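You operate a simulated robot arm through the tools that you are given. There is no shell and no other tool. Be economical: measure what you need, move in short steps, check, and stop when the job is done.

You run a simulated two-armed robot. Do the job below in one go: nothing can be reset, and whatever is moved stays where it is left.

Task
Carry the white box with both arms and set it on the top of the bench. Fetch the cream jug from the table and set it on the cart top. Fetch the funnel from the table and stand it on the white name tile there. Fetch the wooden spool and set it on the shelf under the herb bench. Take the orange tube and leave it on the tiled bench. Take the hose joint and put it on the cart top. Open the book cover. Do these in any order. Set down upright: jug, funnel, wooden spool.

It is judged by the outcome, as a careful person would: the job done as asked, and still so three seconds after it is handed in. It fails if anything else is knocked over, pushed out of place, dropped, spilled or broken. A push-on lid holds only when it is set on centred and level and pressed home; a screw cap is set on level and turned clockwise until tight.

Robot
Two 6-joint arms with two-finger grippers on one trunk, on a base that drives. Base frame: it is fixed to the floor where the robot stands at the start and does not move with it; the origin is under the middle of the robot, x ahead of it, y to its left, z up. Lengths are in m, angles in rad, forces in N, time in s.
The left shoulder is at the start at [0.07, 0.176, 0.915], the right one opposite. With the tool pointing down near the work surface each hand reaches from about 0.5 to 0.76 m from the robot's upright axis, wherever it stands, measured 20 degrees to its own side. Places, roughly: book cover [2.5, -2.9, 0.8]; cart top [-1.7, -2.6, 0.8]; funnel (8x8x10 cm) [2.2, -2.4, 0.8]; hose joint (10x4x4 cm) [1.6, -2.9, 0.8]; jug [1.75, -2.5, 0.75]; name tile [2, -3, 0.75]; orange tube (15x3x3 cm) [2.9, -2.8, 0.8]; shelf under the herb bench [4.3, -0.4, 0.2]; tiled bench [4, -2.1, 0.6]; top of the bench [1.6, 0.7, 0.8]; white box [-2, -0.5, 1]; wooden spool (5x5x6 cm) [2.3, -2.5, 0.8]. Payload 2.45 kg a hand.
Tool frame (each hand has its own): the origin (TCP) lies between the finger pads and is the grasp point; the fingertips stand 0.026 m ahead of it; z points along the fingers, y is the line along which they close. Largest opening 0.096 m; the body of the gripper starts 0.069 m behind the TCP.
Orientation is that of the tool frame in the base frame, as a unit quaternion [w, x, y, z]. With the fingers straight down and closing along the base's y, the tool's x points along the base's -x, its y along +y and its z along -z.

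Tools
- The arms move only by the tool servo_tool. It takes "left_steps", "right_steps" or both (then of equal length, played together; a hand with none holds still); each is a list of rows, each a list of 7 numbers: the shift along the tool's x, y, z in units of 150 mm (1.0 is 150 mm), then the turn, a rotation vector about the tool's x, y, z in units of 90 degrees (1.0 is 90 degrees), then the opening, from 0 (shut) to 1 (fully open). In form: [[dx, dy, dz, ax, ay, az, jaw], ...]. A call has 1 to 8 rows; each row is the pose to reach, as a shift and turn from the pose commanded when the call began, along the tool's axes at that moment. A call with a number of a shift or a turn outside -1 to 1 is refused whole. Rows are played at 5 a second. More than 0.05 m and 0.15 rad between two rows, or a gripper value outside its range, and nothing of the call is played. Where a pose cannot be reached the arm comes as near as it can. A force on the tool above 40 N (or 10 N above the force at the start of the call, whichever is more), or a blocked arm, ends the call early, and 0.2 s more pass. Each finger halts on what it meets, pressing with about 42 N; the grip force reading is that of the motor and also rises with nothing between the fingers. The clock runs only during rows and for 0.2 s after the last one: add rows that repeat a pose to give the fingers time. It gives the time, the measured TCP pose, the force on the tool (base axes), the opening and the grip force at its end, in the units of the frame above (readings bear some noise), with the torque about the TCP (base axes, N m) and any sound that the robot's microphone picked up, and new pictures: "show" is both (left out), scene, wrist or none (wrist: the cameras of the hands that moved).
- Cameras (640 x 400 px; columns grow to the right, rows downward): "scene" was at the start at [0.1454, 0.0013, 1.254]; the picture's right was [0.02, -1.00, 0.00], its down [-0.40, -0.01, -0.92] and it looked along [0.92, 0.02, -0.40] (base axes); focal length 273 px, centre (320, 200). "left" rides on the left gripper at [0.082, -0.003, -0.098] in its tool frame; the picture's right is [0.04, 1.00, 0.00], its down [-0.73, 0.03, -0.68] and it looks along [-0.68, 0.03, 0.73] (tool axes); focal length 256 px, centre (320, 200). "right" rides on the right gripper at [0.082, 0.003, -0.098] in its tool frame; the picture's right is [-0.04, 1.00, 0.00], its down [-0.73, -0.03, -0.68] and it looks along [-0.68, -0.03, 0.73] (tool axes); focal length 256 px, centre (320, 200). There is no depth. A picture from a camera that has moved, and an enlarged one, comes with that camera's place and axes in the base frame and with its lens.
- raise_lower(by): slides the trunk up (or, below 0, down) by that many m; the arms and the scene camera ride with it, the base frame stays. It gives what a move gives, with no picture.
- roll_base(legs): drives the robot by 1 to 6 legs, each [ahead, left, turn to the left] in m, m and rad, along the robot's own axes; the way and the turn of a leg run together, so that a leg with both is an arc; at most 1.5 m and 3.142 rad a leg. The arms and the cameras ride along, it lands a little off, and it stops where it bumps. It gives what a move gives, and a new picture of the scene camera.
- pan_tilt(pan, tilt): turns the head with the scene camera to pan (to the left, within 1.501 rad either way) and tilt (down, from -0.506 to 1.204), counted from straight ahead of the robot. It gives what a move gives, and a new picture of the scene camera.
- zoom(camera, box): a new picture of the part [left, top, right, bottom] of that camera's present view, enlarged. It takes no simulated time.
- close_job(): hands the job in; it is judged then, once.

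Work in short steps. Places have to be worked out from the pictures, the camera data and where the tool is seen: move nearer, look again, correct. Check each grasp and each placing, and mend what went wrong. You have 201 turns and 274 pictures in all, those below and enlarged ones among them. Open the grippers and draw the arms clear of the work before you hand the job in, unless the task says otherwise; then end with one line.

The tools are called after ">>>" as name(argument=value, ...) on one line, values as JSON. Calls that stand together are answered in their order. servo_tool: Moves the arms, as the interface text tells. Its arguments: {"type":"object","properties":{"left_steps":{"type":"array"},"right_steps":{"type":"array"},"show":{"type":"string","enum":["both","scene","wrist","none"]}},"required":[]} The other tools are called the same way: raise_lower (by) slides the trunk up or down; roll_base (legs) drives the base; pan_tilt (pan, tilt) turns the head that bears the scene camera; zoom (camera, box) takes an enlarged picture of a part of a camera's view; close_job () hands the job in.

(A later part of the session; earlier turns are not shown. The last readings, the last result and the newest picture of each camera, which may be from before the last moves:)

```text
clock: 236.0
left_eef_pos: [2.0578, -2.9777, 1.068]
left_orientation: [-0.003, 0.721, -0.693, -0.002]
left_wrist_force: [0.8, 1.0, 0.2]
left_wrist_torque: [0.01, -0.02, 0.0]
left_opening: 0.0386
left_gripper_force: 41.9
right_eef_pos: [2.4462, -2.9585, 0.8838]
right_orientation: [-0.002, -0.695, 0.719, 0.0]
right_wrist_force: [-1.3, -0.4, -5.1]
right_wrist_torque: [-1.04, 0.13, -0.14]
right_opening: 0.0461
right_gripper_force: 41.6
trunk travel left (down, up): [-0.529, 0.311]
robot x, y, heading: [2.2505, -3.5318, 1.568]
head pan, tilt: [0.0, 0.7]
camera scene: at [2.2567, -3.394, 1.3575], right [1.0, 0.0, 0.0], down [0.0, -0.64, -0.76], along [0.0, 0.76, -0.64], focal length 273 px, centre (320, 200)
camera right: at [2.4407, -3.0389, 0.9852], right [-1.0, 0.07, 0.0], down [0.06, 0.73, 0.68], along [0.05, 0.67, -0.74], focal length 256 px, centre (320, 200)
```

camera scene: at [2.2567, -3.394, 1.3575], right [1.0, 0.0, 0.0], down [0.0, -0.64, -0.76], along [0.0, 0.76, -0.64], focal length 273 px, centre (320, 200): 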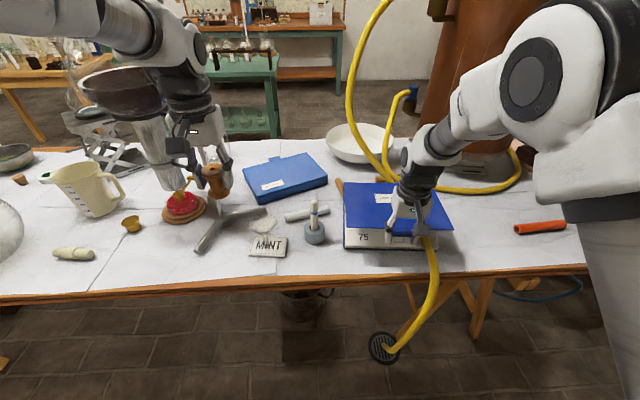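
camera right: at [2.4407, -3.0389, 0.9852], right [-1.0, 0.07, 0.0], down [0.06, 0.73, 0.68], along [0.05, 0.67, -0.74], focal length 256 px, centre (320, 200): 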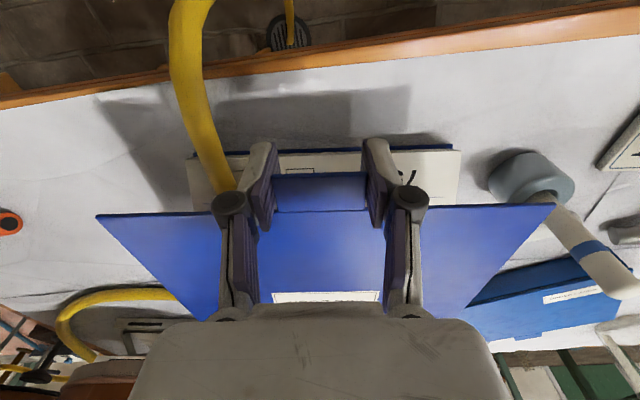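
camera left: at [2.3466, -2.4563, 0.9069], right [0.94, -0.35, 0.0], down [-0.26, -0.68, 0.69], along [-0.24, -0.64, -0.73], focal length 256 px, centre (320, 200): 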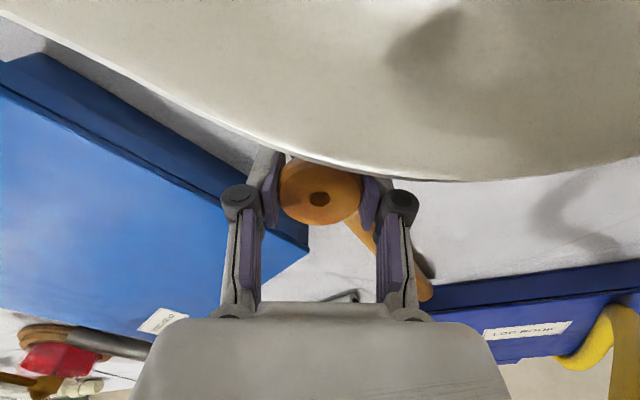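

The cover opens and the hose doesn't resist. Continue the arc from 25° to 65°.

>>> servo_tool(right_steps=[[-0.059, 0, -0.113, 0, 0, 0, 0.4], [-0.127, 0, -0.22, 0, 0, 0, 0.4], [-0.205, 0, -0.321, 0, 0, 0, 0.4], [-0.291, 0, -0.415, 0, 0, 0, 0.4], [-0.385, 0, -0.501, 0, 0, 0, 0.4], [-0.486, 0, -0.579, 0, 0, 0, 0.4], [-0.593, 0, -0.647, 0, 0, 0, 0.4], [-0.706, 0, -0.706, 0, 0, 0, 0.4]], show="both")

```text
clock: 237.8
left_eef_pos: [2.0573, -2.9773, 1.0678]
left_orientation: [-0.003, 0.721, -0.693, -0.001]
left_wrist_force: [0.7, -0.4, -0.6]
left_wrist_torque: [-0.03, -0.01, -0.02]
left_opening: 0.0385
left_gripper_force: 42.1
right_eef_pos: [2.4502, -2.8504, 0.9892]
right_orientation: [-0.003, -0.695, 0.719, -0.002]
right_wrist_force: [0.5, 0.2, -4.9]
right_wrist_torque: [-0.85, 0.16, 0.08]
right_opening: 0.0463
right_gripper_force: 42.3
trunk travel left (down, up): [-0.529, 0.311]
robot x, y, heading: [2.254, -3.531, 1.572]
head pan, tilt: [0.0, 0.7]
camera scene: at [2.2569, -3.3929, 1.3574], right [1.0, 0.0, 0.0], down [0.0, -0.65, -0.76], along [0.0, 0.76, -0.65], focal length 273 px, centre (320, 200)
camera right: at [2.4447, -2.9313, 1.0893], right [-1.0, 0.07, 0.0], down [0.05, 0.74, 0.68], along [0.05, 0.67, -0.74], focal length 256 px, centre (320, 200)
```

scene: 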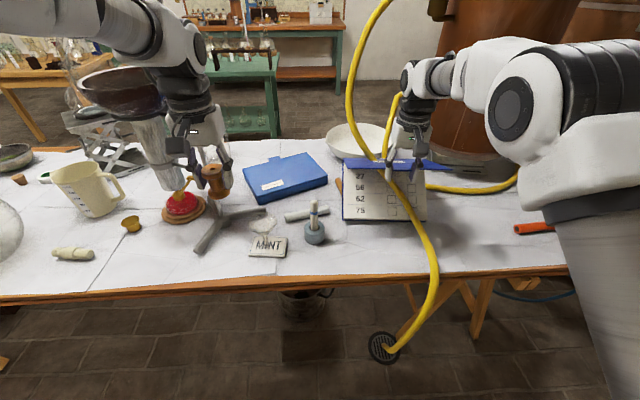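
right: 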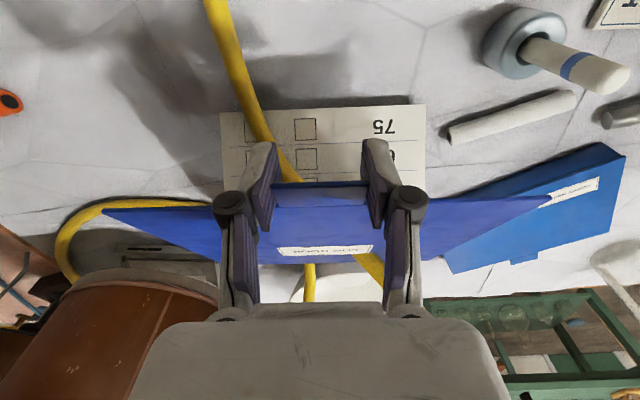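

At 65°. I go to 75° with the arm, then advance the base 0.1 m, which carries the tab over the top past 90°.

>>> servo_tool(right_steps=[[-0.118, 0, -0.049, 0, 0, 0, 0.4], [-0.239, 0, -0.087, 0, 0, 0, 0.4], [-0.239, 0, -0.1, 0, 0, 0, 0.4]], show="none")

>>> roll_base(legs=[[0.1, 0, 0]])

```text
clock: 238.6
left_eef_pos: [2.059, -2.979, 1.0684]
left_orientation: [-0.004, 0.721, -0.693, -0.002]
left_wrist_force: [0.0, 0.1, 0.0]
left_wrist_torque: [-0.02, -0.01, 0.01]
left_opening: 0.0383
left_gripper_force: 42.2
right_eef_pos: [2.4524, -2.8151, 1.0051]
right_orientation: [-0.002, -0.696, 0.718, -0.001]
right_wrist_force: [0.6, -2.1, -5.6]
right_wrist_torque: [-1.19, 0.08, 0.0]
right_opening: 0.0461
right_gripper_force: 41.9
trunk travel left (down, up): [-0.529, 0.311]
robot x, y, heading: [2.2533, -3.5291, 1.568]
head pan, tilt: [0.0, 0.7]
```

```text
clock: 239.8
left_eef_pos: [2.0591, -2.8781, 1.0662]
left_orientation: [-0.002, 0.721, -0.693, -0.001]
left_wrist_force: [0.7, -0.2, -0.6]
left_wrist_torque: [-0.01, 0.0, 0.0]
left_opening: 0.0382
left_gripper_force: 42.0
right_eef_pos: [2.4536, -2.715, 1.0038]
right_orientation: [-0.002, -0.695, 0.719, -0.001]
right_wrist_force: [0.2, -1.2, -4.5]
right_wrist_torque: [-0.9, 0.45, 0.06]
right_opening: 0.0462
right_gripper_force: 42.4
trunk travel left (down, up): [-0.529, 0.311]
robot x, y, heading: [2.2545, -3.4302, 1.572]
head pan, tilt: [0.0, 0.7]
camera scene: at [2.257, -3.2938, 1.3575], right [1.0, 0.0, 0.0], down [0.0, -0.65, -0.76], along [0.0, 0.76, -0.65], focal length 273 px, centre (320, 200)
```

scene: 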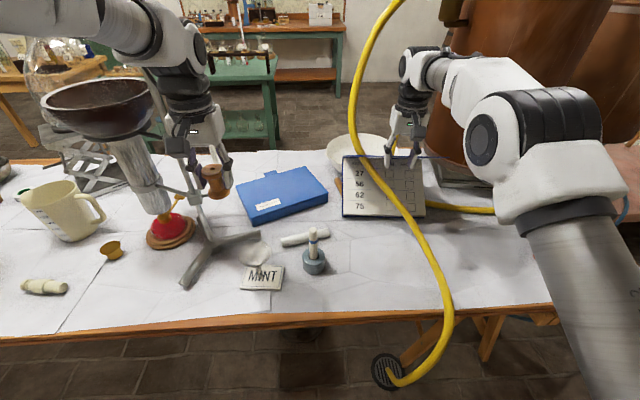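

I check with the right wrist camera where the cover is.

>>> zoom(camera="right", box=[0, 0, 640, 400])

```text
1.00 times, centred on (320, 200) of right (not enlarged: the box is as wide or as high as the picture)
camera zoom: at [2.4473, -2.7962, 1.1045], right [-1.0, 0.07, 0.0], down [0.06, 0.74, 0.68], along [0.05, 0.67, -0.74], focal length 256 px, centre (320, 200)
```

zoom: 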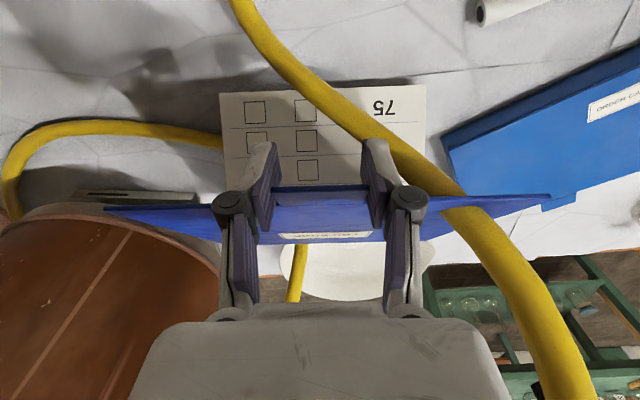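

Measuring the views shows the stiff pinch has dragged and lifted the whole book north instead of letting the cover rotate. I reverse the path: base back 0.1 m, then the arm back down the arc.

>>> roll_base(legs=[[-0.1, 0, 0]])

>>> servo_tool(right_steps=[[0.12, 0, 0.05, 0, 0, 0, 0.4], [0.239, 0, 0.1, 0, 0, 0, 0.4], [0.352, 0, 0.159, 0, 0, 0, 0.4], [0.459, 0, 0.227, 0, 0, 0, 0.4], [0.56, 0, 0.305, 0, 0, 0, 0.4], [0.654, 0, 0.391, 0, 0, 0, 0.4], [0.74, 0, 0.485, 0, 0, 0, 0.4], [0.818, 0, 0.586, 0, 0, 0, 0.4]], show="both")

```text
clock: 240.9
left_eef_pos: [2.0581, -2.979, 1.0683]
left_orientation: [-0.003, 0.72, -0.694, -0.002]
left_wrist_force: [-0.1, -0.1, -0.4]
left_wrist_torque: [0.02, 0.01, 0.03]
left_opening: 0.038
left_gripper_force: 42.0
right_eef_pos: [2.4522, -2.8171, 1.0053]
right_orientation: [-0.002, -0.695, 0.719, -0.001]
right_wrist_force: [-0.7, -0.9, -5.9]
right_wrist_torque: [-0.97, 0.12, 0.0]
right_opening: 0.0459
right_gripper_force: 42.2
trunk travel left (down, up): [-0.529, 0.311]
robot x, y, heading: [2.2564, -3.5298, 1.571]
head pan, tilt: [0.0, 0.7]
camera scene: at [2.2568, -3.3952, 1.3574], right [1.0, 0.0, 0.0], down [0.0, -0.64, -0.76], along [0.0, 0.76, -0.64], focal length 273 px, centre (320, 200)
```

scene: 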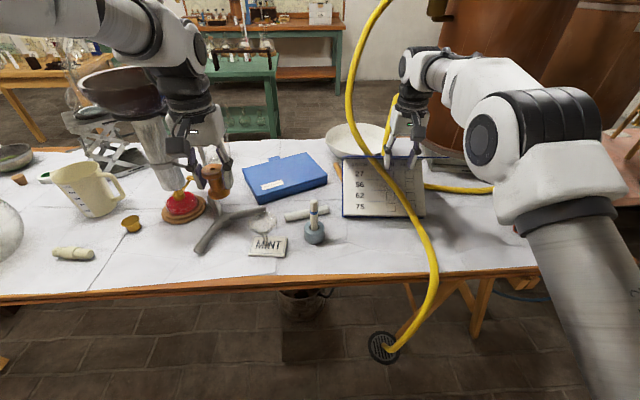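

```text
clock: 242.7
left_eef_pos: [2.0585, -2.9793, 1.0674]
left_orientation: [-0.003, 0.721, -0.693, -0.002]
left_wrist_force: [0.7, 0.4, -0.7]
left_wrist_torque: [-0.01, -0.04, 0.0]
left_opening: 0.0383
left_gripper_force: 41.5
right_eef_pos: [2.4486, -2.9405, 0.9167]
right_orientation: [-0.003, -0.695, 0.719, -0.002]
right_wrist_force: [-0.6, 0.5, -5.3]
right_wrist_torque: [-0.79, -0.01, -0.11]
right_opening: 0.0461
right_gripper_force: 42.1
trunk travel left (down, up): [-0.529, 0.311]
robot x, y, heading: [2.2548, -3.5349, 1.568]
head pan, tilt: [0.0, 0.7]
camera scene: at [2.2568, -3.3951, 1.3575], right [1.0, 0.0, 0.0], down [0.0, -0.64, -0.76], along [0.0, 0.76, -0.64], focal length 273 px, centre (320, 200)
camera right: at [2.4426, -3.0213, 1.0166], right [-1.0, 0.07, 0.0], down [0.06, 0.74, 0.67], along [0.05, 0.67, -0.74], focal length 256 px, centre (320, 200)
```

scene: 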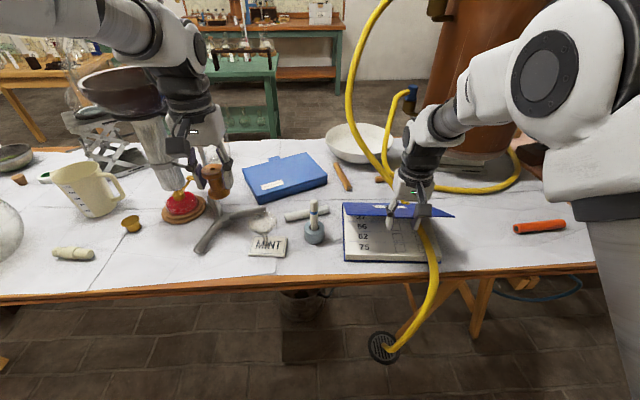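
right: 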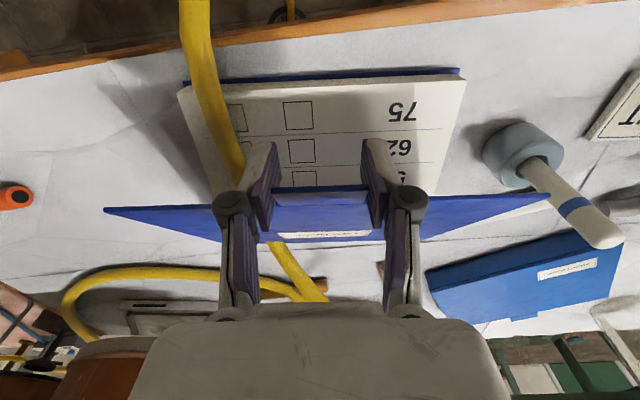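

Book is back near its place, cover raised ~35°. I test whether the hinge holds by itself: open the fingers slowly.

>>> servo_tool(right_steps=[[0, 0, 0, 0, 0, 0, 0.5], [0, 0, 0, 0, 0, 0, 0.55], [0, 0, 0, 0, 0, 0, 0.66], [0, 0, 0, 0, 0, 0, 0.66]], show="both")

```text
clock: 243.7
left_eef_pos: [2.0589, -2.9789, 1.0662]
left_orientation: [-0.003, 0.72, -0.694, -0.002]
left_wrist_force: [-0.1, 1.0, -0.7]
left_wrist_torque: [0.0, -0.03, 0.0]
left_opening: 0.0384
left_gripper_force: 41.7
right_eef_pos: [2.4483, -2.9405, 0.9162]
right_orientation: [-0.002, -0.695, 0.719, 0.0]
right_wrist_force: [-0.4, -0.2, 0.2]
right_wrist_torque: [-0.02, 0.0, 0.03]
right_opening: 0.0634
right_gripper_force: 0.1
trunk travel left (down, up): [-0.529, 0.311]
robot x, y, heading: [2.2523, -3.532, 1.566]
head pan, tilt: [0.0, 0.7]
camera scene: at [2.2566, -3.3959, 1.3576], right [1.0, 0.0, 0.0], down [0.0, -0.64, -0.76], along [0.0, 0.76, -0.64], focal length 273 px, centre (320, 200)
camera right: at [2.4425, -3.0215, 1.0172], right [-1.0, 0.07, 0.0], down [0.06, 0.74, 0.67], along [0.05, 0.67, -0.74], focal length 256 px, centre (320, 200)
```

scene: 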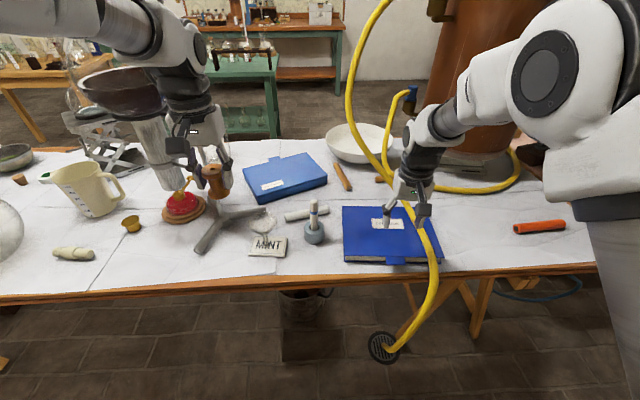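
right: 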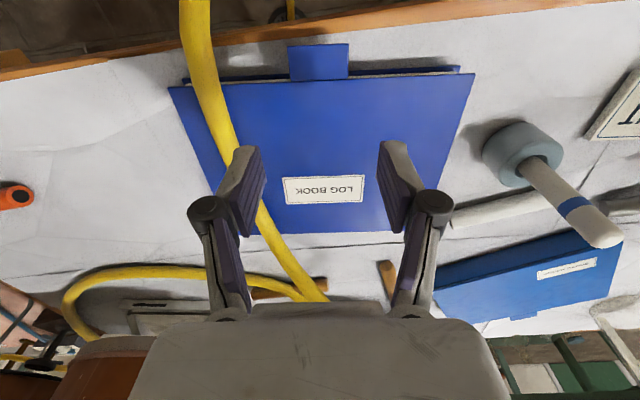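

The cover fell shut (free hinge) and the book sits within 1 cm of its place. I'll pinch the tab again but with a light grip so that it can pivot, following the arc.

>>> servo_tool(right_steps=[[0.19, 0.01, 0.1, 0, 0, 0, 0.66], [0.19, 0.01, 0.4, 0, 0, 0, 0.66], [0.19, 0.01, 0.7, 0, 0, 0, 0.66], [0.19, 0.01, 0.84, 0, 0, 0, 0.66], [0.19, 0.01, 0.84, 0, 0, 0, 0.48], [0.19, 0.01, 0.84, 0, 0, 0, 0.48]], show="wrist")

```text
clock: 245.1
left_eef_pos: [2.0577, -2.9803, 1.0664]
left_orientation: [-0.002, 0.72, -0.693, -0.001]
left_wrist_force: [0.3, 0.6, 0.3]
left_wrist_torque: [0.0, 0.0, -0.01]
left_opening: 0.0383
left_gripper_force: 42.2
right_eef_pos: [2.4462, -2.9707, 0.7911]
right_orientation: [-0.003, -0.695, 0.719, -0.001]
right_wrist_force: [2.5, -0.3, -0.1]
right_wrist_torque: [0.01, -0.03, -0.05]
right_opening: 0.0481
right_gripper_force: 1.1
trunk travel left (down, up): [-0.529, 0.311]
robot x, y, heading: [2.2559, -3.5326, 1.566]
head pan, tilt: [0.0, 0.7]
camera right: at [2.4398, -3.0513, 0.8915], right [-1.0, 0.07, 0.0], down [0.06, 0.74, 0.67], along [0.05, 0.67, -0.74], focal length 256 px, centre (320, 200)
```

right: 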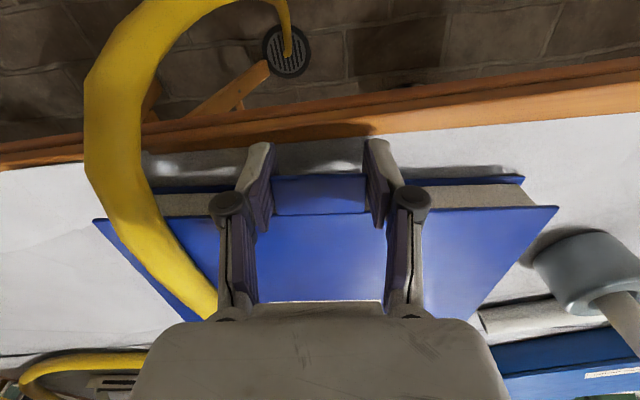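

Only ~1 N now; I tighten slightly to find a light hold.

>>> servo_tool(right_steps=[[0, 0, 0, 0, 0, 0, 0.47], [0, 0, 0, 0, 0, 0, 0.46], [0, 0, 0, 0, 0, 0, 0.46]], show="none")

```text
clock: 245.9
left_eef_pos: [2.0593, -2.9796, 1.0678]
left_orientation: [-0.003, 0.721, -0.693, -0.001]
left_wrist_force: [0.3, -0.6, -1.0]
left_wrist_torque: [-0.02, 0.01, 0.01]
left_opening: 0.0382
left_gripper_force: 42.1
right_eef_pos: [2.4462, -2.9708, 0.7916]
right_orientation: [-0.003, -0.695, 0.719, -0.001]
right_wrist_force: [4.2, -1.0, -0.6]
right_wrist_torque: [0.0, 0.07, -0.22]
right_opening: 0.0463
right_gripper_force: 41.9
trunk travel left (down, up): [-0.529, 0.311]
robot x, y, heading: [2.2532, -3.5292, 1.569]
head pan, tilt: [0.0, 0.7]
```

>>> servo_tool(right_steps=[[0, 0, 0, 0, 0, 0, 0.48], [0, 0, 0, 0, 0, 0, 0.48], [0, 0, 0, 0, 0, 0, 0.48]], show="none")

```text
clock: 246.7
left_eef_pos: [2.0584, -2.9798, 1.068]
left_orientation: [-0.003, 0.72, -0.694, -0.002]
left_wrist_force: [0.5, -0.1, -1.2]
left_wrist_torque: [0.02, -0.03, 0.02]
left_opening: 0.0384
left_gripper_force: 42.0
right_eef_pos: [2.4462, -2.9714, 0.7909]
right_orientation: [-0.002, -0.694, 0.72, -0.001]
right_wrist_force: [1.8, -0.7, -1.3]
right_wrist_torque: [-0.03, 0.02, -0.06]
right_opening: 0.0473
right_gripper_force: 1.0
trunk travel left (down, up): [-0.529, 0.311]
robot x, y, heading: [2.254, -3.5304, 1.568]
head pan, tilt: [0.0, 0.7]
```

I try .475 (light) and swing to 25°, then check that the book stays.

>>> servo_tool(right_steps=[[0, 0, 0, 0, 0, 0, 0.474], [-0.006, 0, -0.127, 0, 0, 0, 0.474], [-0.022, 0, -0.254, 0, 0, 0, 0.474], [-0.05, 0, -0.378, 0, 0, 0, 0.474], [-0.088, 0, -0.499, 0, 0, 0, 0.474], [-0.137, 0, -0.617, 0, 0, 0, 0.474]], show="wrist")

```text
clock: 248.1
left_eef_pos: [2.0575, -2.9802, 1.0684]
left_orientation: [-0.003, 0.721, -0.693, -0.001]
left_wrist_force: [-0.4, 0.2, 0.1]
left_wrist_torque: [0.01, -0.02, 0.01]
left_opening: 0.0382
left_gripper_force: 42.1
right_eef_pos: [2.4468, -2.9487, 0.8856]
right_orientation: [-0.002, -0.695, 0.719, -0.001]
right_wrist_force: [-1.9, -0.2, 0.3]
right_wrist_torque: [0.15, 0.03, 0.11]
right_opening: 0.047
right_gripper_force: 36.7
trunk travel left (down, up): [-0.529, 0.311]
robot x, y, heading: [2.2549, -3.5325, 1.57]
head pan, tilt: [0.0, 0.7]
camera right: at [2.4406, -3.03, 0.9855], right [-1.0, 0.07, 0.0], down [0.06, 0.73, 0.68], along [0.05, 0.67, -0.74], focal length 256 px, centre (320, 200)
```

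right: 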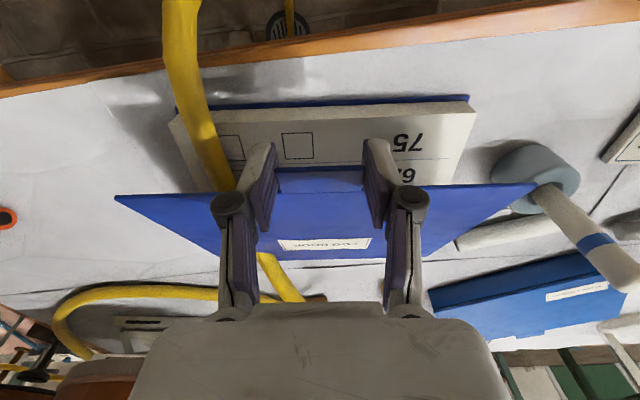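

The book stayed put this time and the torque is small. Continue to 65°.

>>> servo_tool(right_steps=[[-0.059, 0, -0.113, 0, 0, 0, 0.474], [-0.127, 0, -0.22, 0, 0, 0, 0.474], [-0.205, 0, -0.321, 0, 0, 0, 0.474], [-0.291, 0, -0.415, 0, 0, 0, 0.474], [-0.385, 0, -0.501, 0, 0, 0, 0.474], [-0.486, 0, -0.579, 0, 0, 0, 0.474], [-0.593, 0, -0.647, 0, 0, 0, 0.474], [-0.706, 0, -0.706, 0, 0, 0, 0.474]], show="wrist")

```text
clock: 249.9
left_eef_pos: [2.0577, -2.9774, 1.0665]
left_orientation: [-0.003, 0.721, -0.693, -0.002]
left_wrist_force: [0.4, 0.1, -1.5]
left_wrist_torque: [0.0, 0.02, 0.0]
left_opening: 0.0381
left_gripper_force: 42.1
right_eef_pos: [2.4504, -2.8402, 0.9895]
right_orientation: [-0.003, -0.694, 0.72, -0.002]
right_wrist_force: [1.2, -0.6, -5.7]
right_wrist_torque: [-1.19, 0.09, 0.1]
right_opening: 0.0464
right_gripper_force: 41.7
trunk travel left (down, up): [-0.529, 0.311]
robot x, y, heading: [2.2518, -3.5296, 1.569]
head pan, tilt: [0.0, 0.7]
camera right: at [2.4456, -2.9216, 1.0883], right [-1.0, 0.07, 0.0], down [0.06, 0.74, 0.67], along [0.05, 0.67, -0.74], focal length 256 px, centre (320, 200)
```

right: 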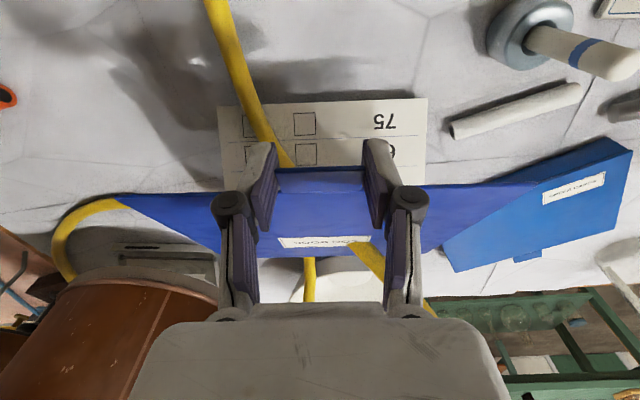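

The pads gripped again and dragged the book. I lay it back down along the reversed path; next time I'll rotate the hand with the cover.

>>> servo_tool(right_steps=[[0.113, 0, 0.059, 0, 0, 0, 0.474], [0.22, 0, 0.127, 0, 0, 0, 0.474], [0.321, 0, 0.205, 0, 0, 0, 0.474], [0.415, 0, 0.291, 0, 0, 0, 0.474], [0.501, 0, 0.385, 0, 0, 0, 0.474], [0.579, 0, 0.486, 0, 0, 0, 0.474], [0.647, 0, 0.593, 0, 0, 0, 0.474], [0.706, 0, 0.706, 0, 0, 0, 0.474]], show="none")

>>> servo_tool(right_steps=[[0.05, 0, 0.12, 0, 0, 0, 0.474], [0.09, 0, 0.24, 0, 0, 0, 0.474], [0.12, 0, 0.36, 0, 0, 0, 0.474], [0.137, 0, 0.5, 0, 0, 0, 0.474], [0.137, 0, 0.6, 0, 0, 0, 0.474], [0.137, 0, 0.6, 0, 0, 0, 0.66], [0.137, 0, 0.6, 0, 0, 0, 0.66]], show="wrist")

```text
clock: 251.7
left_eef_pos: [2.0584, -2.9797, 1.0672]
left_orientation: [-0.003, 0.721, -0.693, -0.001]
left_wrist_force: [0.2, 0.3, -0.7]
left_wrist_torque: [0.03, 0.01, 0.03]
left_opening: 0.0383
left_gripper_force: 41.8
right_eef_pos: [2.4472, -2.9473, 0.8853]
right_orientation: [-0.001, -0.695, 0.719, 0.001]
right_wrist_force: [0.9, 3.9, 5.0]
right_wrist_torque: [1.35, -0.01, -0.04]
right_opening: 0.0464
right_gripper_force: 42.0
trunk travel left (down, up): [-0.529, 0.311]
robot x, y, heading: [2.254, -3.5345, 1.567]
head pan, tilt: [0.0, 0.7]
```

```text
clock: 253.3
left_eef_pos: [2.0583, -2.981, 1.0682]
left_orientation: [-0.004, 0.721, -0.693, -0.003]
left_wrist_force: [-0.2, -0.1, 0.1]
left_wrist_torque: [0.01, -0.03, -0.01]
left_opening: 0.0381
left_gripper_force: 41.9
right_eef_pos: [2.4458, -2.9712, 0.7934]
right_orientation: [-0.002, -0.695, 0.719, -0.002]
right_wrist_force: [0.0, -1.0, 0.1]
right_wrist_torque: [-0.02, 0.02, 0.0]
right_opening: 0.0632
right_gripper_force: 0.0
trunk travel left (down, up): [-0.529, 0.311]
robot x, y, heading: [2.2568, -3.5312, 1.567]
head pan, tilt: [0.0, 0.7]
camera right: at [2.4391, -3.0518, 0.8941], right [-1.0, 0.07, 0.0], down [0.06, 0.74, 0.67], along [0.05, 0.67, -0.74], focal length 256 px, centre (320, 200)
```

right: 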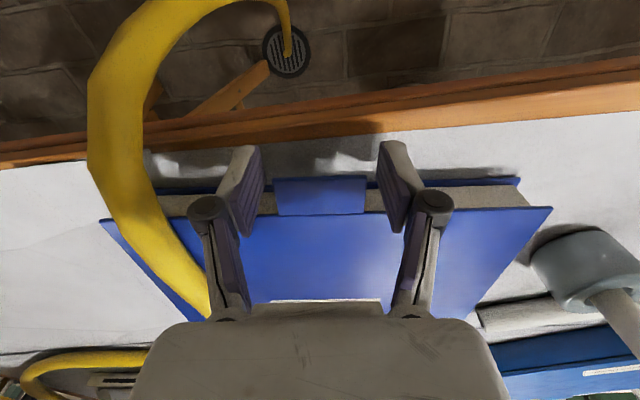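

Book is closed and in place. I now pitch the hand 40° forward around the tab, shifted slightly south.

>>> servo_tool(right_steps=[[0.09, 0, -0.06, 0, -0.085, 0, 0.66], [0.09, 0, -0.06, 0, -0.175, 0, 0.66], [0.09, 0, -0.06, 0, -0.265, 0, 0.66], [0.09, 0, -0.06, 0, -0.355, 0, 0.66], [0.09, 0, -0.03, 0, -0.444, 0, 0.66], [0.09, 0, 0, 0, -0.444, 0, 0.66]], show="both")

```text
clock: 254.9
left_eef_pos: [2.0576, -2.9809, 1.0672]
left_orientation: [-0.004, 0.721, -0.693, -0.002]
left_wrist_force: [-0.3, -0.1, 0.8]
left_wrist_torque: [0.02, 0.01, 0.02]
left_opening: 0.0381
left_gripper_force: 42.4
right_eef_pos: [2.4265, -2.9898, 0.8189]
right_orientation: [0.178, -0.645, 0.709, 0.221]
right_wrist_force: [-0.1, -0.1, 0.6]
right_wrist_torque: [-0.02, -0.01, 0.0]
right_opening: 0.0635
right_gripper_force: 0.1
right hand out of reach, approached as far as the arm can: row 3, 4, 5, 6
trunk travel left (down, up): [-0.529, 0.311]
robot x, y, heading: [2.2529, -3.5343, 1.569]
head pan, tilt: [0.0, 0.7]
stopped in row 6 (right hand): the arm was blocked; the commanded pose is now the measured one
camera scene: at [2.256, -3.3964, 1.3577], right [1.0, 0.0, 0.0], down [0.0, -0.64, -0.77], along [0.0, 0.77, -0.64], focal length 273 px, centre (320, 200)
camera right: at [2.4171, -3.1113, 0.859], right [-0.99, 0.1, 0.11], down [0.13, 0.24, 0.96], along [0.07, 0.96, -0.25], focal length 256 px, centre (320, 200)
```

scene: 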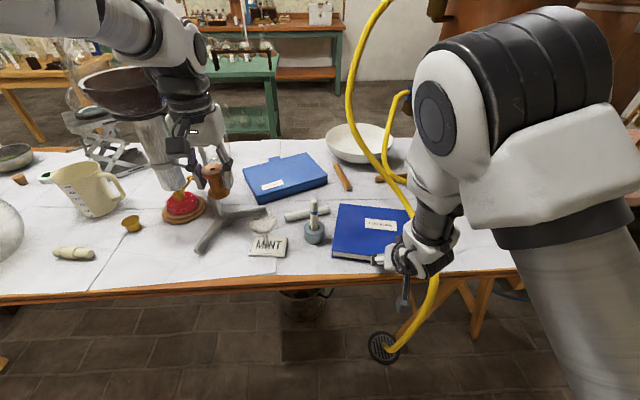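
right: 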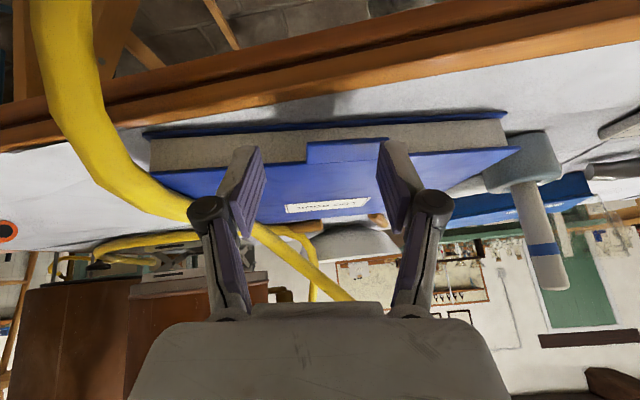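

Too close for this pitch. I back the base 0.13 m (hand slides south off the tab) and look.

>>> roll_base(legs=[[-0.13, 0, 0]])

>>> zoom(camera="scene", box=[280, 120, 480, 260])

```text
clock: 256.2
left_eef_pos: [2.0572, -3.1101, 1.0669]
left_orientation: [-0.003, 0.72, -0.694, -0.003]
left_wrist_force: [0.6, -0.6, 0.0]
left_wrist_torque: [0.0, -0.03, -0.01]
left_opening: 0.0381
left_gripper_force: 41.8
right_eef_pos: [2.4258, -3.119, 0.8197]
right_orientation: [0.179, -0.645, 0.709, 0.222]
right_wrist_force: [-0.4, 0.2, -0.4]
right_wrist_torque: [0.02, -0.03, -0.03]
right_opening: 0.0632
right_gripper_force: 0.0
trunk travel left (down, up): [-0.529, 0.311]
robot x, y, heading: [2.2539, -3.662, 1.57]
head pan, tilt: [0.0, 0.7]
camera scene: at [2.2562, -3.5258, 1.3576], right [1.0, 0.0, 0.0], down [0.0, -0.64, -0.76], along [0.0, 0.76, -0.64], focal length 273 px, centre (320, 200)
```

scene: 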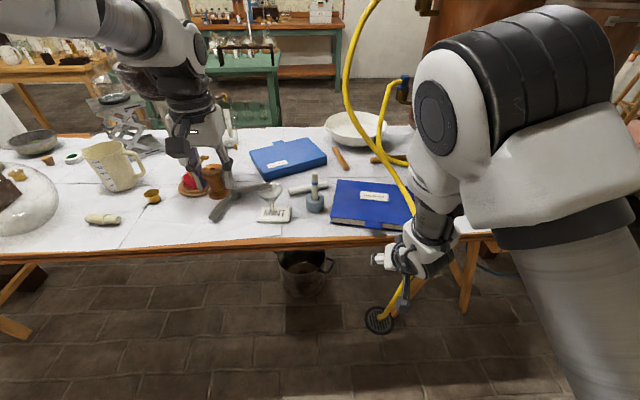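

```text
2.86 times, centred on (380, 190) of scene
camera zoom: at [2.2562, -3.5258, 1.3576], right [1.0, 0.0, 0.0], down [0.0, -0.64, -0.76], along [0.0, 0.76, -0.64], focal length 780 px, centre (149, 229)
```

zoom: 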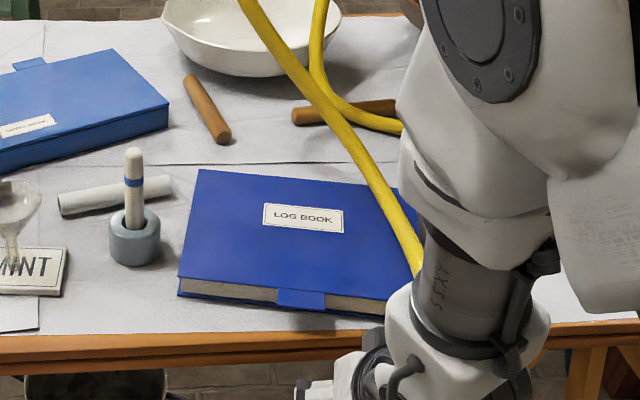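

Book is slightly turned but fine; the pestle was pushed ~10 cm north, which I'll restore. I bring the hand back vertical and higher.

>>> servo_tool(right_steps=[[-0.07, 0, -0.11, 0.009, 0.074, -0.007, 1], [-0.14, 0, -0.22, 0.018, 0.148, -0.015, 1], [-0.22, 0, -0.34, 0.027, 0.222, -0.022, 1], [-0.29, 0, -0.45, 0.036, 0.296, -0.03, 1], [-0.36, 0, -0.56, 0.0446, 0.368, -0.037, 1]], show="wrist")

```text
clock: 257.4
left_eef_pos: [2.0576, -3.1086, 1.0673]
left_orientation: [-0.004, 0.721, -0.693, -0.002]
left_wrist_force: [0.3, 0.0, 0.6]
left_wrist_torque: [-0.01, -0.03, -0.01]
left_opening: 0.0383
left_gripper_force: 42.5
right_eef_pos: [2.434, -3.1194, 0.9184]
right_orientation: [-0.003, -0.695, 0.719, -0.001]
right_wrist_force: [-0.8, -0.7, -0.7]
right_wrist_torque: [-0.02, -0.01, 0.0]
right_opening: 0.096
right_gripper_force: 0.1
right hand out of reach, approached as far as the arm can: row 2, 3
trunk travel left (down, up): [-0.529, 0.311]
robot x, y, heading: [2.2528, -3.6609, 1.57]
head pan, tilt: [0.0, 0.7]
camera right: at [2.4276, -3.2002, 1.0194], right [-1.0, 0.08, 0.0], down [0.06, 0.74, 0.67], along [0.05, 0.67, -0.74], focal length 256 px, centre (320, 200)
```

right: 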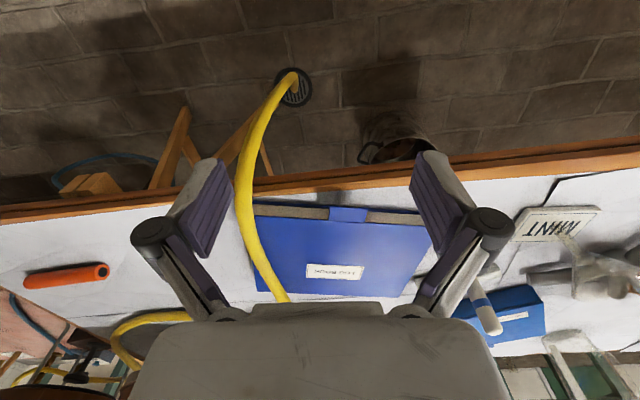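

First I restore the pestle: drive ahead 0.25 m and reach its south end with the right hand.

>>> roll_base(legs=[[0.25, 0, 0]])

>>> servo_tool(right_steps=[[-0.2, 0.1, 0, 0, 0, 0, 1], [-0.4, 0.2, 0, 0, 0, 0, 1], [-0.6, 0.3, 0, 0, 0, 0, 1], [-0.8, 0.4, 0, 0, 0, 0, 0.6], [-1.0, 0.5, 0, 0, 0, 0, 0.6]], show="wrist")

```text
clock: 259.2
left_eef_pos: [2.0583, -2.8572, 1.0676]
left_orientation: [-0.003, 0.72, -0.694, -0.002]
left_wrist_force: [0.3, 0.4, -0.7]
left_wrist_torque: [0.0, 0.01, 0.01]
left_opening: 0.038
left_gripper_force: 42.2
right_eef_pos: [2.4336, -2.8681, 0.9185]
right_orientation: [-0.002, -0.695, 0.719, -0.002]
right_wrist_force: [-0.2, 0.1, -0.7]
right_wrist_torque: [0.01, -0.03, 0.02]
right_opening: 0.0962
right_gripper_force: 0.0
trunk travel left (down, up): [-0.529, 0.311]
robot x, y, heading: [2.2532, -3.411, 1.567]
head pan, tilt: [0.0, 0.7]
camera scene: at [2.2568, -3.2749, 1.3576], right [1.0, 0.0, 0.0], down [0.0, -0.64, -0.76], along [0.0, 0.76, -0.64], focal length 273 px, centre (320, 200)
```

scene: 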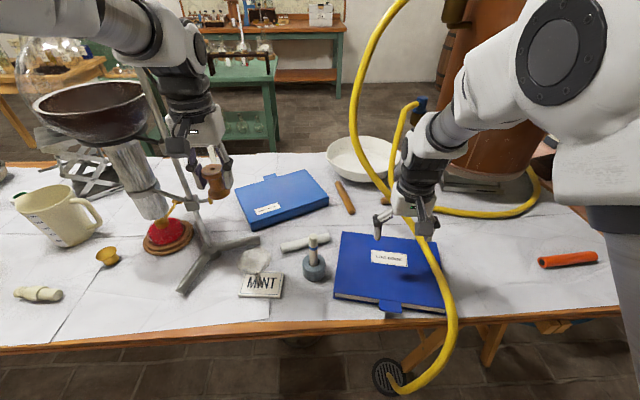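

```text
clock: 260.4
left_eef_pos: [2.0575, -2.8578, 1.0679]
left_orientation: [-0.002, 0.721, -0.693, -0.001]
left_wrist_force: [-0.1, 0.1, 0.3]
left_wrist_torque: [-0.06, 0.0, 0.0]
left_opening: 0.0381
left_gripper_force: 42.0
right_eef_pos: [2.3656, -2.7152, 0.9173]
right_orientation: [-0.004, -0.695, 0.719, -0.001]
right_wrist_force: [-0.1, 0.4, -0.6]
right_wrist_torque: [-0.01, 0.04, 0.0]
right_opening: 0.0577
right_gripper_force: 0.1
trunk travel left (down, up): [-0.529, 0.311]
robot x, y, heading: [2.2531, -3.4099, 1.569]
head pan, tilt: [0.0, 0.7]
camera right: at [2.3586, -2.7962, 1.0182], right [-1.0, 0.07, 0.0], down [0.06, 0.74, 0.67], along [0.05, 0.67, -0.74], focal length 256 px, centre (320, 200)
```

right: 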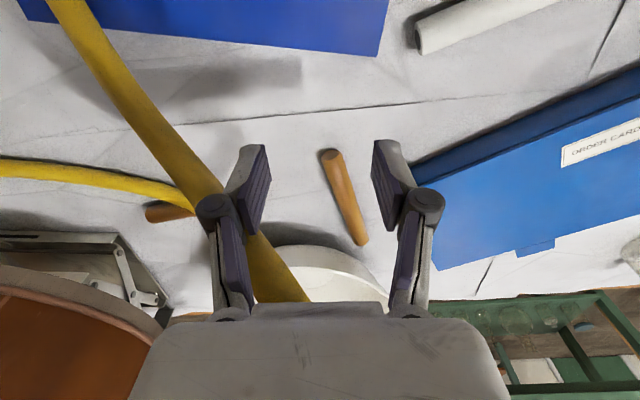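

Rod: south end (2.359,-2.639), originally at ≈-2.743. I creep 3 cm nearer and grasp near its south end.

>>> roll_base(legs=[[0.03, 0, 0]])

>>> servo_tool(right_steps=[[-0.1, 0.04, 0.2, 0, 0, 0, 0.6], [-0.2, 0.08, 0.4, 0, 0, 0, 0.6], [-0.3, 0.08, 0.6, 0, 0, 0, 0.6], [-0.42, 0.08, 0.8, 0, 0, 0, 0.6], [-0.42, 0.08, 0.89, 0, 0, 0, 0.6]], show="wrist")

```text
clock: 261.2
left_eef_pos: [2.0587, -2.8305, 1.0693]
left_orientation: [-0.003, 0.72, -0.694, -0.004]
left_wrist_force: [-0.4, 0.0, 0.0]
left_wrist_torque: [0.03, 0.04, 0.06]
left_opening: 0.0382
left_gripper_force: 41.4
right_eef_pos: [2.3652, -2.6886, 0.9199]
right_orientation: [0.0, -0.695, 0.719, -0.001]
right_wrist_force: [0.4, 0.1, 0.1]
right_wrist_torque: [0.02, -0.01, 0.01]
right_opening: 0.0574
right_gripper_force: 0.0
trunk travel left (down, up): [-0.529, 0.311]
robot x, y, heading: [2.2537, -3.3812, 1.572]
head pan, tilt: [0.0, 0.7]
camera scene: at [2.2568, -3.2476, 1.358], right [1.0, 0.0, 0.0], down [0.0, -0.64, -0.77], along [0.0, 0.77, -0.64], focal length 273 px, centre (320, 200)
```

scene: 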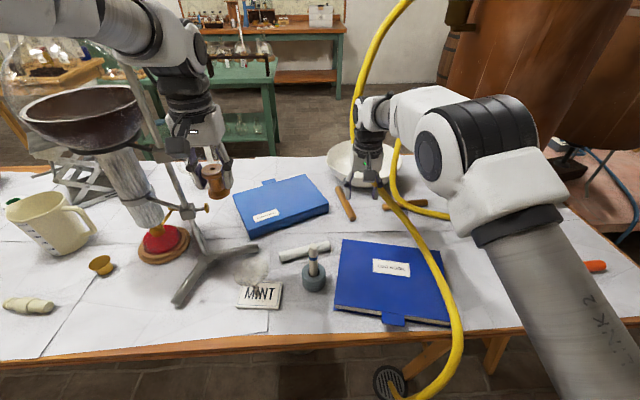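

```text
clock: 262.4
left_eef_pos: [2.0586, -2.828, 1.0676]
left_orientation: [-0.003, 0.72, -0.694, -0.001]
left_wrist_force: [-0.1, -0.1, 0.3]
left_wrist_torque: [-0.03, 0.04, -0.04]
left_opening: 0.0384
left_gripper_force: 41.7
right_eef_pos: [2.3623, -2.6385, 0.7878]
right_orientation: [-0.002, -0.695, 0.719, -0.001]
right_wrist_force: [0.4, 1.0, 0.5]
right_wrist_torque: [-0.02, -0.03, 0.02]
right_opening: 0.0576
right_gripper_force: 0.1
right hand out of reach, approached as far as the arm can: row 4, 5
trunk travel left (down, up): [-0.529, 0.311]
robot x, y, heading: [2.2518, -3.3828, 1.571]
head pan, tilt: [0.0, 0.7]
camera right: at [2.3553, -2.7194, 0.8867], right [-1.0, 0.07, 0.0], down [0.06, 0.73, 0.68], along [0.05, 0.67, -0.74], focal length 256 px, centre (320, 200)
```

right: 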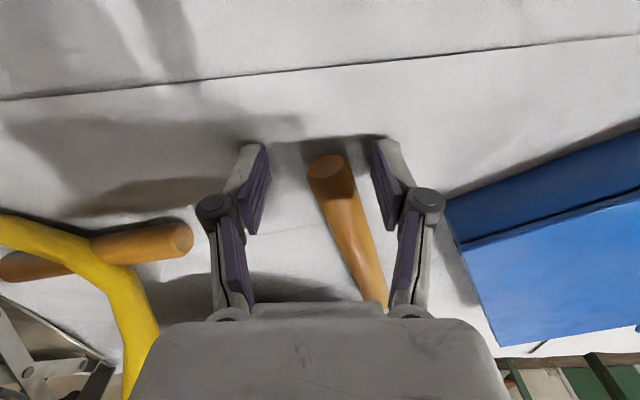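

The rod's end is between the pads; close.

>>> servo_tool(right_steps=[[0, 0, 0, 0, 0, 0, 0.1], [0, 0, 0, 0, 0, 0, 0.1], [0, 0, 0, 0, 0, 0, 0.1]], show="wrist")

```text
clock: 263.2
left_eef_pos: [2.0582, -2.829, 1.0678]
left_orientation: [-0.004, 0.721, -0.693, -0.002]
left_wrist_force: [-0.4, 0.5, -0.3]
left_wrist_torque: [0.03, -0.01, -0.02]
left_opening: 0.0383
left_gripper_force: 42.1
right_eef_pos: [2.3607, -2.6386, 0.787]
right_orientation: [-0.002, -0.695, 0.719, -0.001]
right_wrist_force: [-0.5, 0.2, -0.3]
right_wrist_torque: [-0.18, -0.03, 0.2]
right_opening: 0.022
right_gripper_force: 41.9
trunk travel left (down, up): [-0.529, 0.311]
robot x, y, heading: [2.2559, -3.3746, 1.572]
head pan, tilt: [0.0, 0.7]
camera right: at [2.3552, -2.7197, 0.887], right [-1.0, 0.07, 0.0], down [0.06, 0.74, 0.68], along [0.05, 0.67, -0.74], focal length 256 px, centre (320, 200)
```

right: 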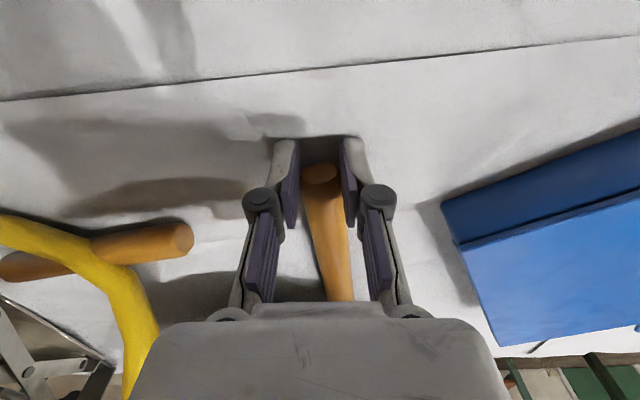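

Gripped. I drag it back south 0.1 m by backing the base, restore its 12° angle, and release.

>>> roll_base(legs=[[-0.1, 0, 0]])

>>> servo_tool(right_steps=[[0, 0, 0, 0, 0, -0.07, 0.1], [0, 0, 0, 0, 0, -0.12, 0.1], [0, 0, 0, 0, 0, -0.12, 0.5], [0, 0, 0, 0, 0, -0.12, 0.6], [0, 0, -0.2, 0, 0, -0.12, 0.6], [0, 0, -0.5, 0, 0, -0.06, 0.6], [0, 0, -0.8, 0, 0, 0, 0.6]], show="both")

```text
clock: 264.4
left_eef_pos: [2.0574, -2.9296, 1.0688]
left_orientation: [-0.004, 0.721, -0.693, -0.002]
left_wrist_force: [0.4, -0.4, -1.0]
left_wrist_torque: [0.01, -0.04, -0.02]
left_opening: 0.038
left_gripper_force: 41.9
right_eef_pos: [2.3609, -2.74, 0.7861]
right_orientation: [-0.002, -0.695, 0.719, -0.001]
right_wrist_force: [0.2, 0.0, -0.4]
right_wrist_torque: [-0.03, 0.01, 0.0]
right_opening: 0.0218
right_gripper_force: 41.4
trunk travel left (down, up): [-0.529, 0.311]
robot x, y, heading: [2.2516, -3.4855, 1.572]
head pan, tilt: [0.0, 0.7]
camera scene: at [2.2566, -3.3471, 1.3577], right [1.0, 0.0, 0.0], down [0.0, -0.64, -0.77], along [0.0, 0.77, -0.64], focal length 273 px, centre (320, 200)
```

scene: 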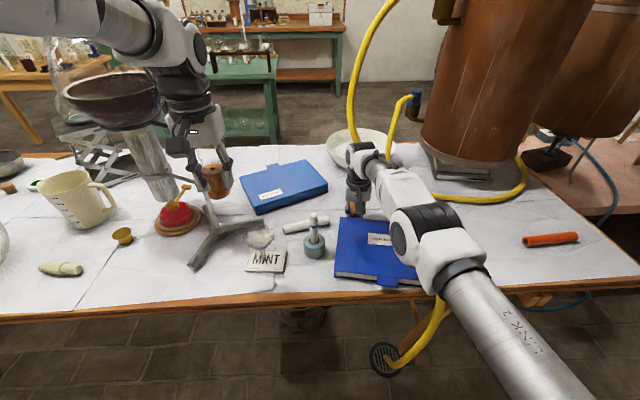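

```text
clock: 266.0
left_eef_pos: [2.0583, -2.9292, 1.0685]
left_orientation: [-0.003, 0.72, -0.693, -0.003]
left_wrist_force: [-0.2, -0.4, 0.0]
left_wrist_torque: [0.01, 0.0, 0.03]
left_opening: 0.0383
left_gripper_force: 41.9
right_eef_pos: [2.3621, -2.741, 0.9081]
right_orientation: [-0.003, -0.695, 0.719, -0.001]
right_wrist_force: [0.4, -0.3, -1.0]
right_wrist_torque: [-0.01, 0.0, -0.01]
right_opening: 0.0576
right_gripper_force: 0.0
trunk travel left (down, up): [-0.529, 0.311]
robot x, y, heading: [2.2543, -3.4808, 1.568]
head pan, tilt: [0.0, 0.7]
camera scene: at [2.2566, -3.3463, 1.3576], right [1.0, 0.0, 0.0], down [0.0, -0.64, -0.77], along [0.0, 0.77, -0.64], focal length 273 px, centre (320, 200)
camera right: at [2.3549, -2.8216, 1.0074], right [-1.0, 0.08, 0.0], down [0.06, 0.74, 0.68], along [0.05, 0.67, -0.74], focal length 256 px, centre (320, 200)
```

scene: 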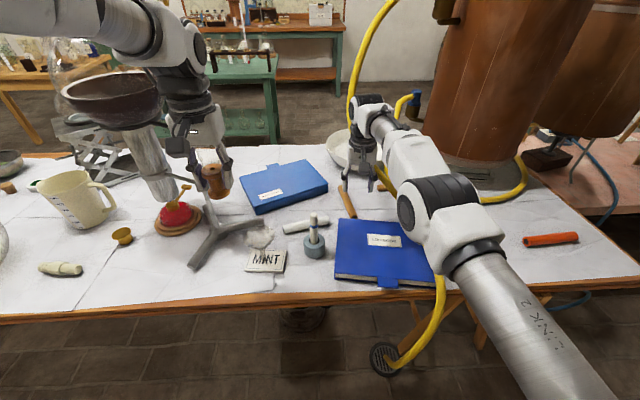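
right: 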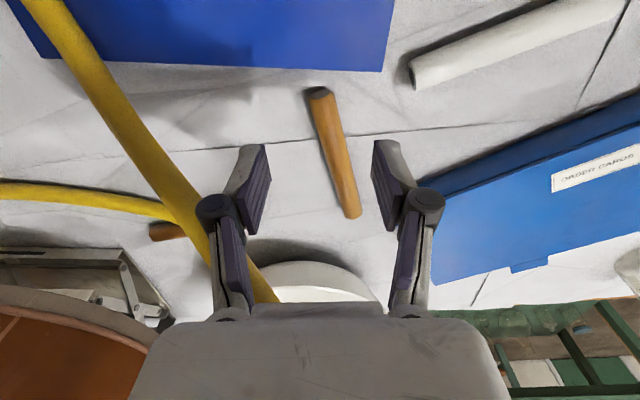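

Rod restored (south end y≈-2.738). Now back 8 cm and bring the hand over the tab to measure it.

>>> roll_base(legs=[[-0.08, 0, 0]])

>>> servo_tool(right_steps=[[0.2, -0.12, -0.05, 0, 0, 0, 0.66], [0.4, -0.24, -0.05, 0, 0, 0, 0.66], [0.6, -0.36, -0.05, 0, 0, 0, 0.66], [0.8, -0.48, -0.05, 0, 0, 0, 0.66], [0.98, -0.6, -0.05, 0, 0, 0, 0.66]], show="wrist")

```text
clock: 267.0
left_eef_pos: [2.0577, -3.0097, 1.0702]
left_orientation: [-0.004, 0.72, -0.694, -0.002]
left_wrist_force: [0.1, -0.6, 0.4]
left_wrist_torque: [0.04, 0.02, 0.0]
left_opening: 0.0384
left_gripper_force: 41.8
right_eef_pos: [2.361, -2.821, 0.9077]
right_orientation: [-0.002, -0.695, 0.719, 0.0]
right_wrist_force: [0.4, -0.1, 0.4]
right_wrist_torque: [0.02, 0.0, 0.03]
right_opening: 0.0576
right_gripper_force: 0.0
trunk travel left (down, up): [-0.529, 0.311]
robot x, y, heading: [2.2551, -3.5623, 1.568]
head pan, tilt: [0.0, 0.7]
camera scene: at [2.2564, -3.4267, 1.3577], right [1.0, 0.0, 0.0], down [0.0, -0.64, -0.77], along [0.0, 0.77, -0.64], focal length 273 px, centre (320, 200)
```

scene: 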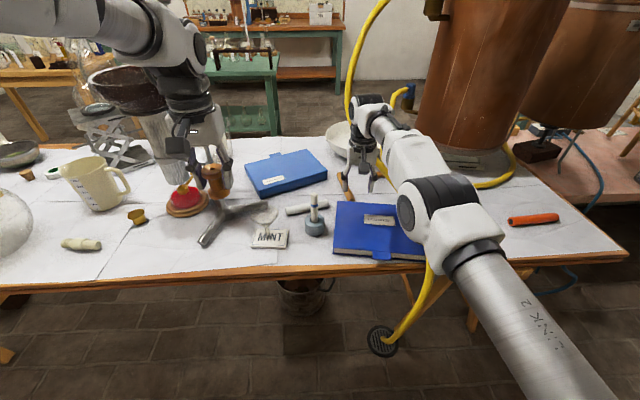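

```text
clock: 268.2
left_eef_pos: [2.0581, -3.0108, 1.0683]
left_orientation: [-0.004, 0.721, -0.693, -0.003]
left_wrist_force: [0.3, 0.0, -0.6]
left_wrist_torque: [0.03, 0.04, 0.01]
left_opening: 0.0378
left_gripper_force: 42.0
right_eef_pos: [2.4467, -2.9723, 0.9164]
right_orientation: [-0.003, -0.694, 0.72, 0.0]
right_wrist_force: [-0.1, 0.5, -0.2]
right_wrist_torque: [0.05, 0.02, -0.03]
right_opening: 0.0632
right_gripper_force: 0.1
trunk travel left (down, up): [-0.529, 0.311]
robot x, y, heading: [2.2542, -3.5637, 1.564]
head pan, tilt: [0.0, 0.7]
camera right: at [2.4396, -3.0524, 1.0157], right [-1.0, 0.07, 0.0], down [0.06, 0.73, 0.68], along [0.05, 0.67, -0.74], focal length 256 px, centre (320, 200)
```

right: 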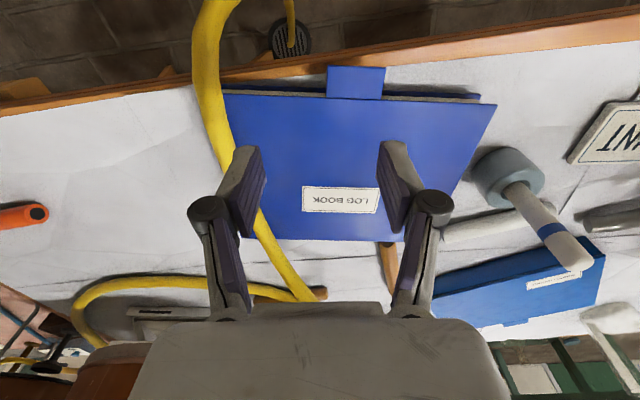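

The tab is now at ≈(2.413,-2.976), book turned ~8°. I align yaw and will grip only the last few mm of the tab so it can pivot.

>>> servo_tool(right_steps=[[0.05, 0.08, 0.1, 0, 0, 0.022, 0.66], [0.1, 0.16, 0.25, 0, 0, 0.044, 0.66], [0.153, 0.226, 0.4, 0, 0, 0.066, 0.66], [0.153, 0.226, 0.55, 0, 0, 0.066, 0.66]], show="wrist")

```text
clock: 269.2
left_eef_pos: [2.059, -3.0089, 1.0678]
left_orientation: [-0.003, 0.721, -0.693, -0.002]
left_wrist_force: [-0.9, -0.9, -0.6]
left_wrist_torque: [0.02, 0.03, -0.03]
left_opening: 0.0382
left_gripper_force: 41.4
right_eef_pos: [2.4112, -2.9921, 0.831]
right_orientation: [-0.002, -0.656, 0.755, -0.001]
right_wrist_force: [0.6, 0.8, -0.1]
right_wrist_torque: [0.0, 0.03, 0.01]
right_opening: 0.0632
right_gripper_force: 0.0
trunk travel left (down, up): [-0.529, 0.311]
robot x, y, heading: [2.2535, -3.5586, 1.565]
head pan, tilt: [0.0, 0.7]
camera right: at [2.3969, -3.0715, 0.9321], right [-0.98, 0.18, 0.0], down [0.13, 0.73, 0.67], along [0.12, 0.66, -0.74], focal length 256 px, centre (320, 200)
```

right: 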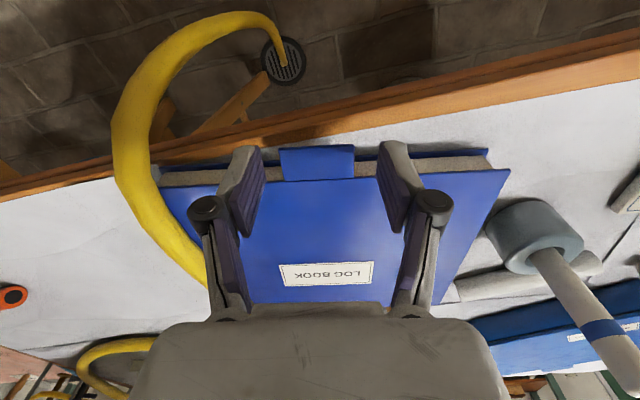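

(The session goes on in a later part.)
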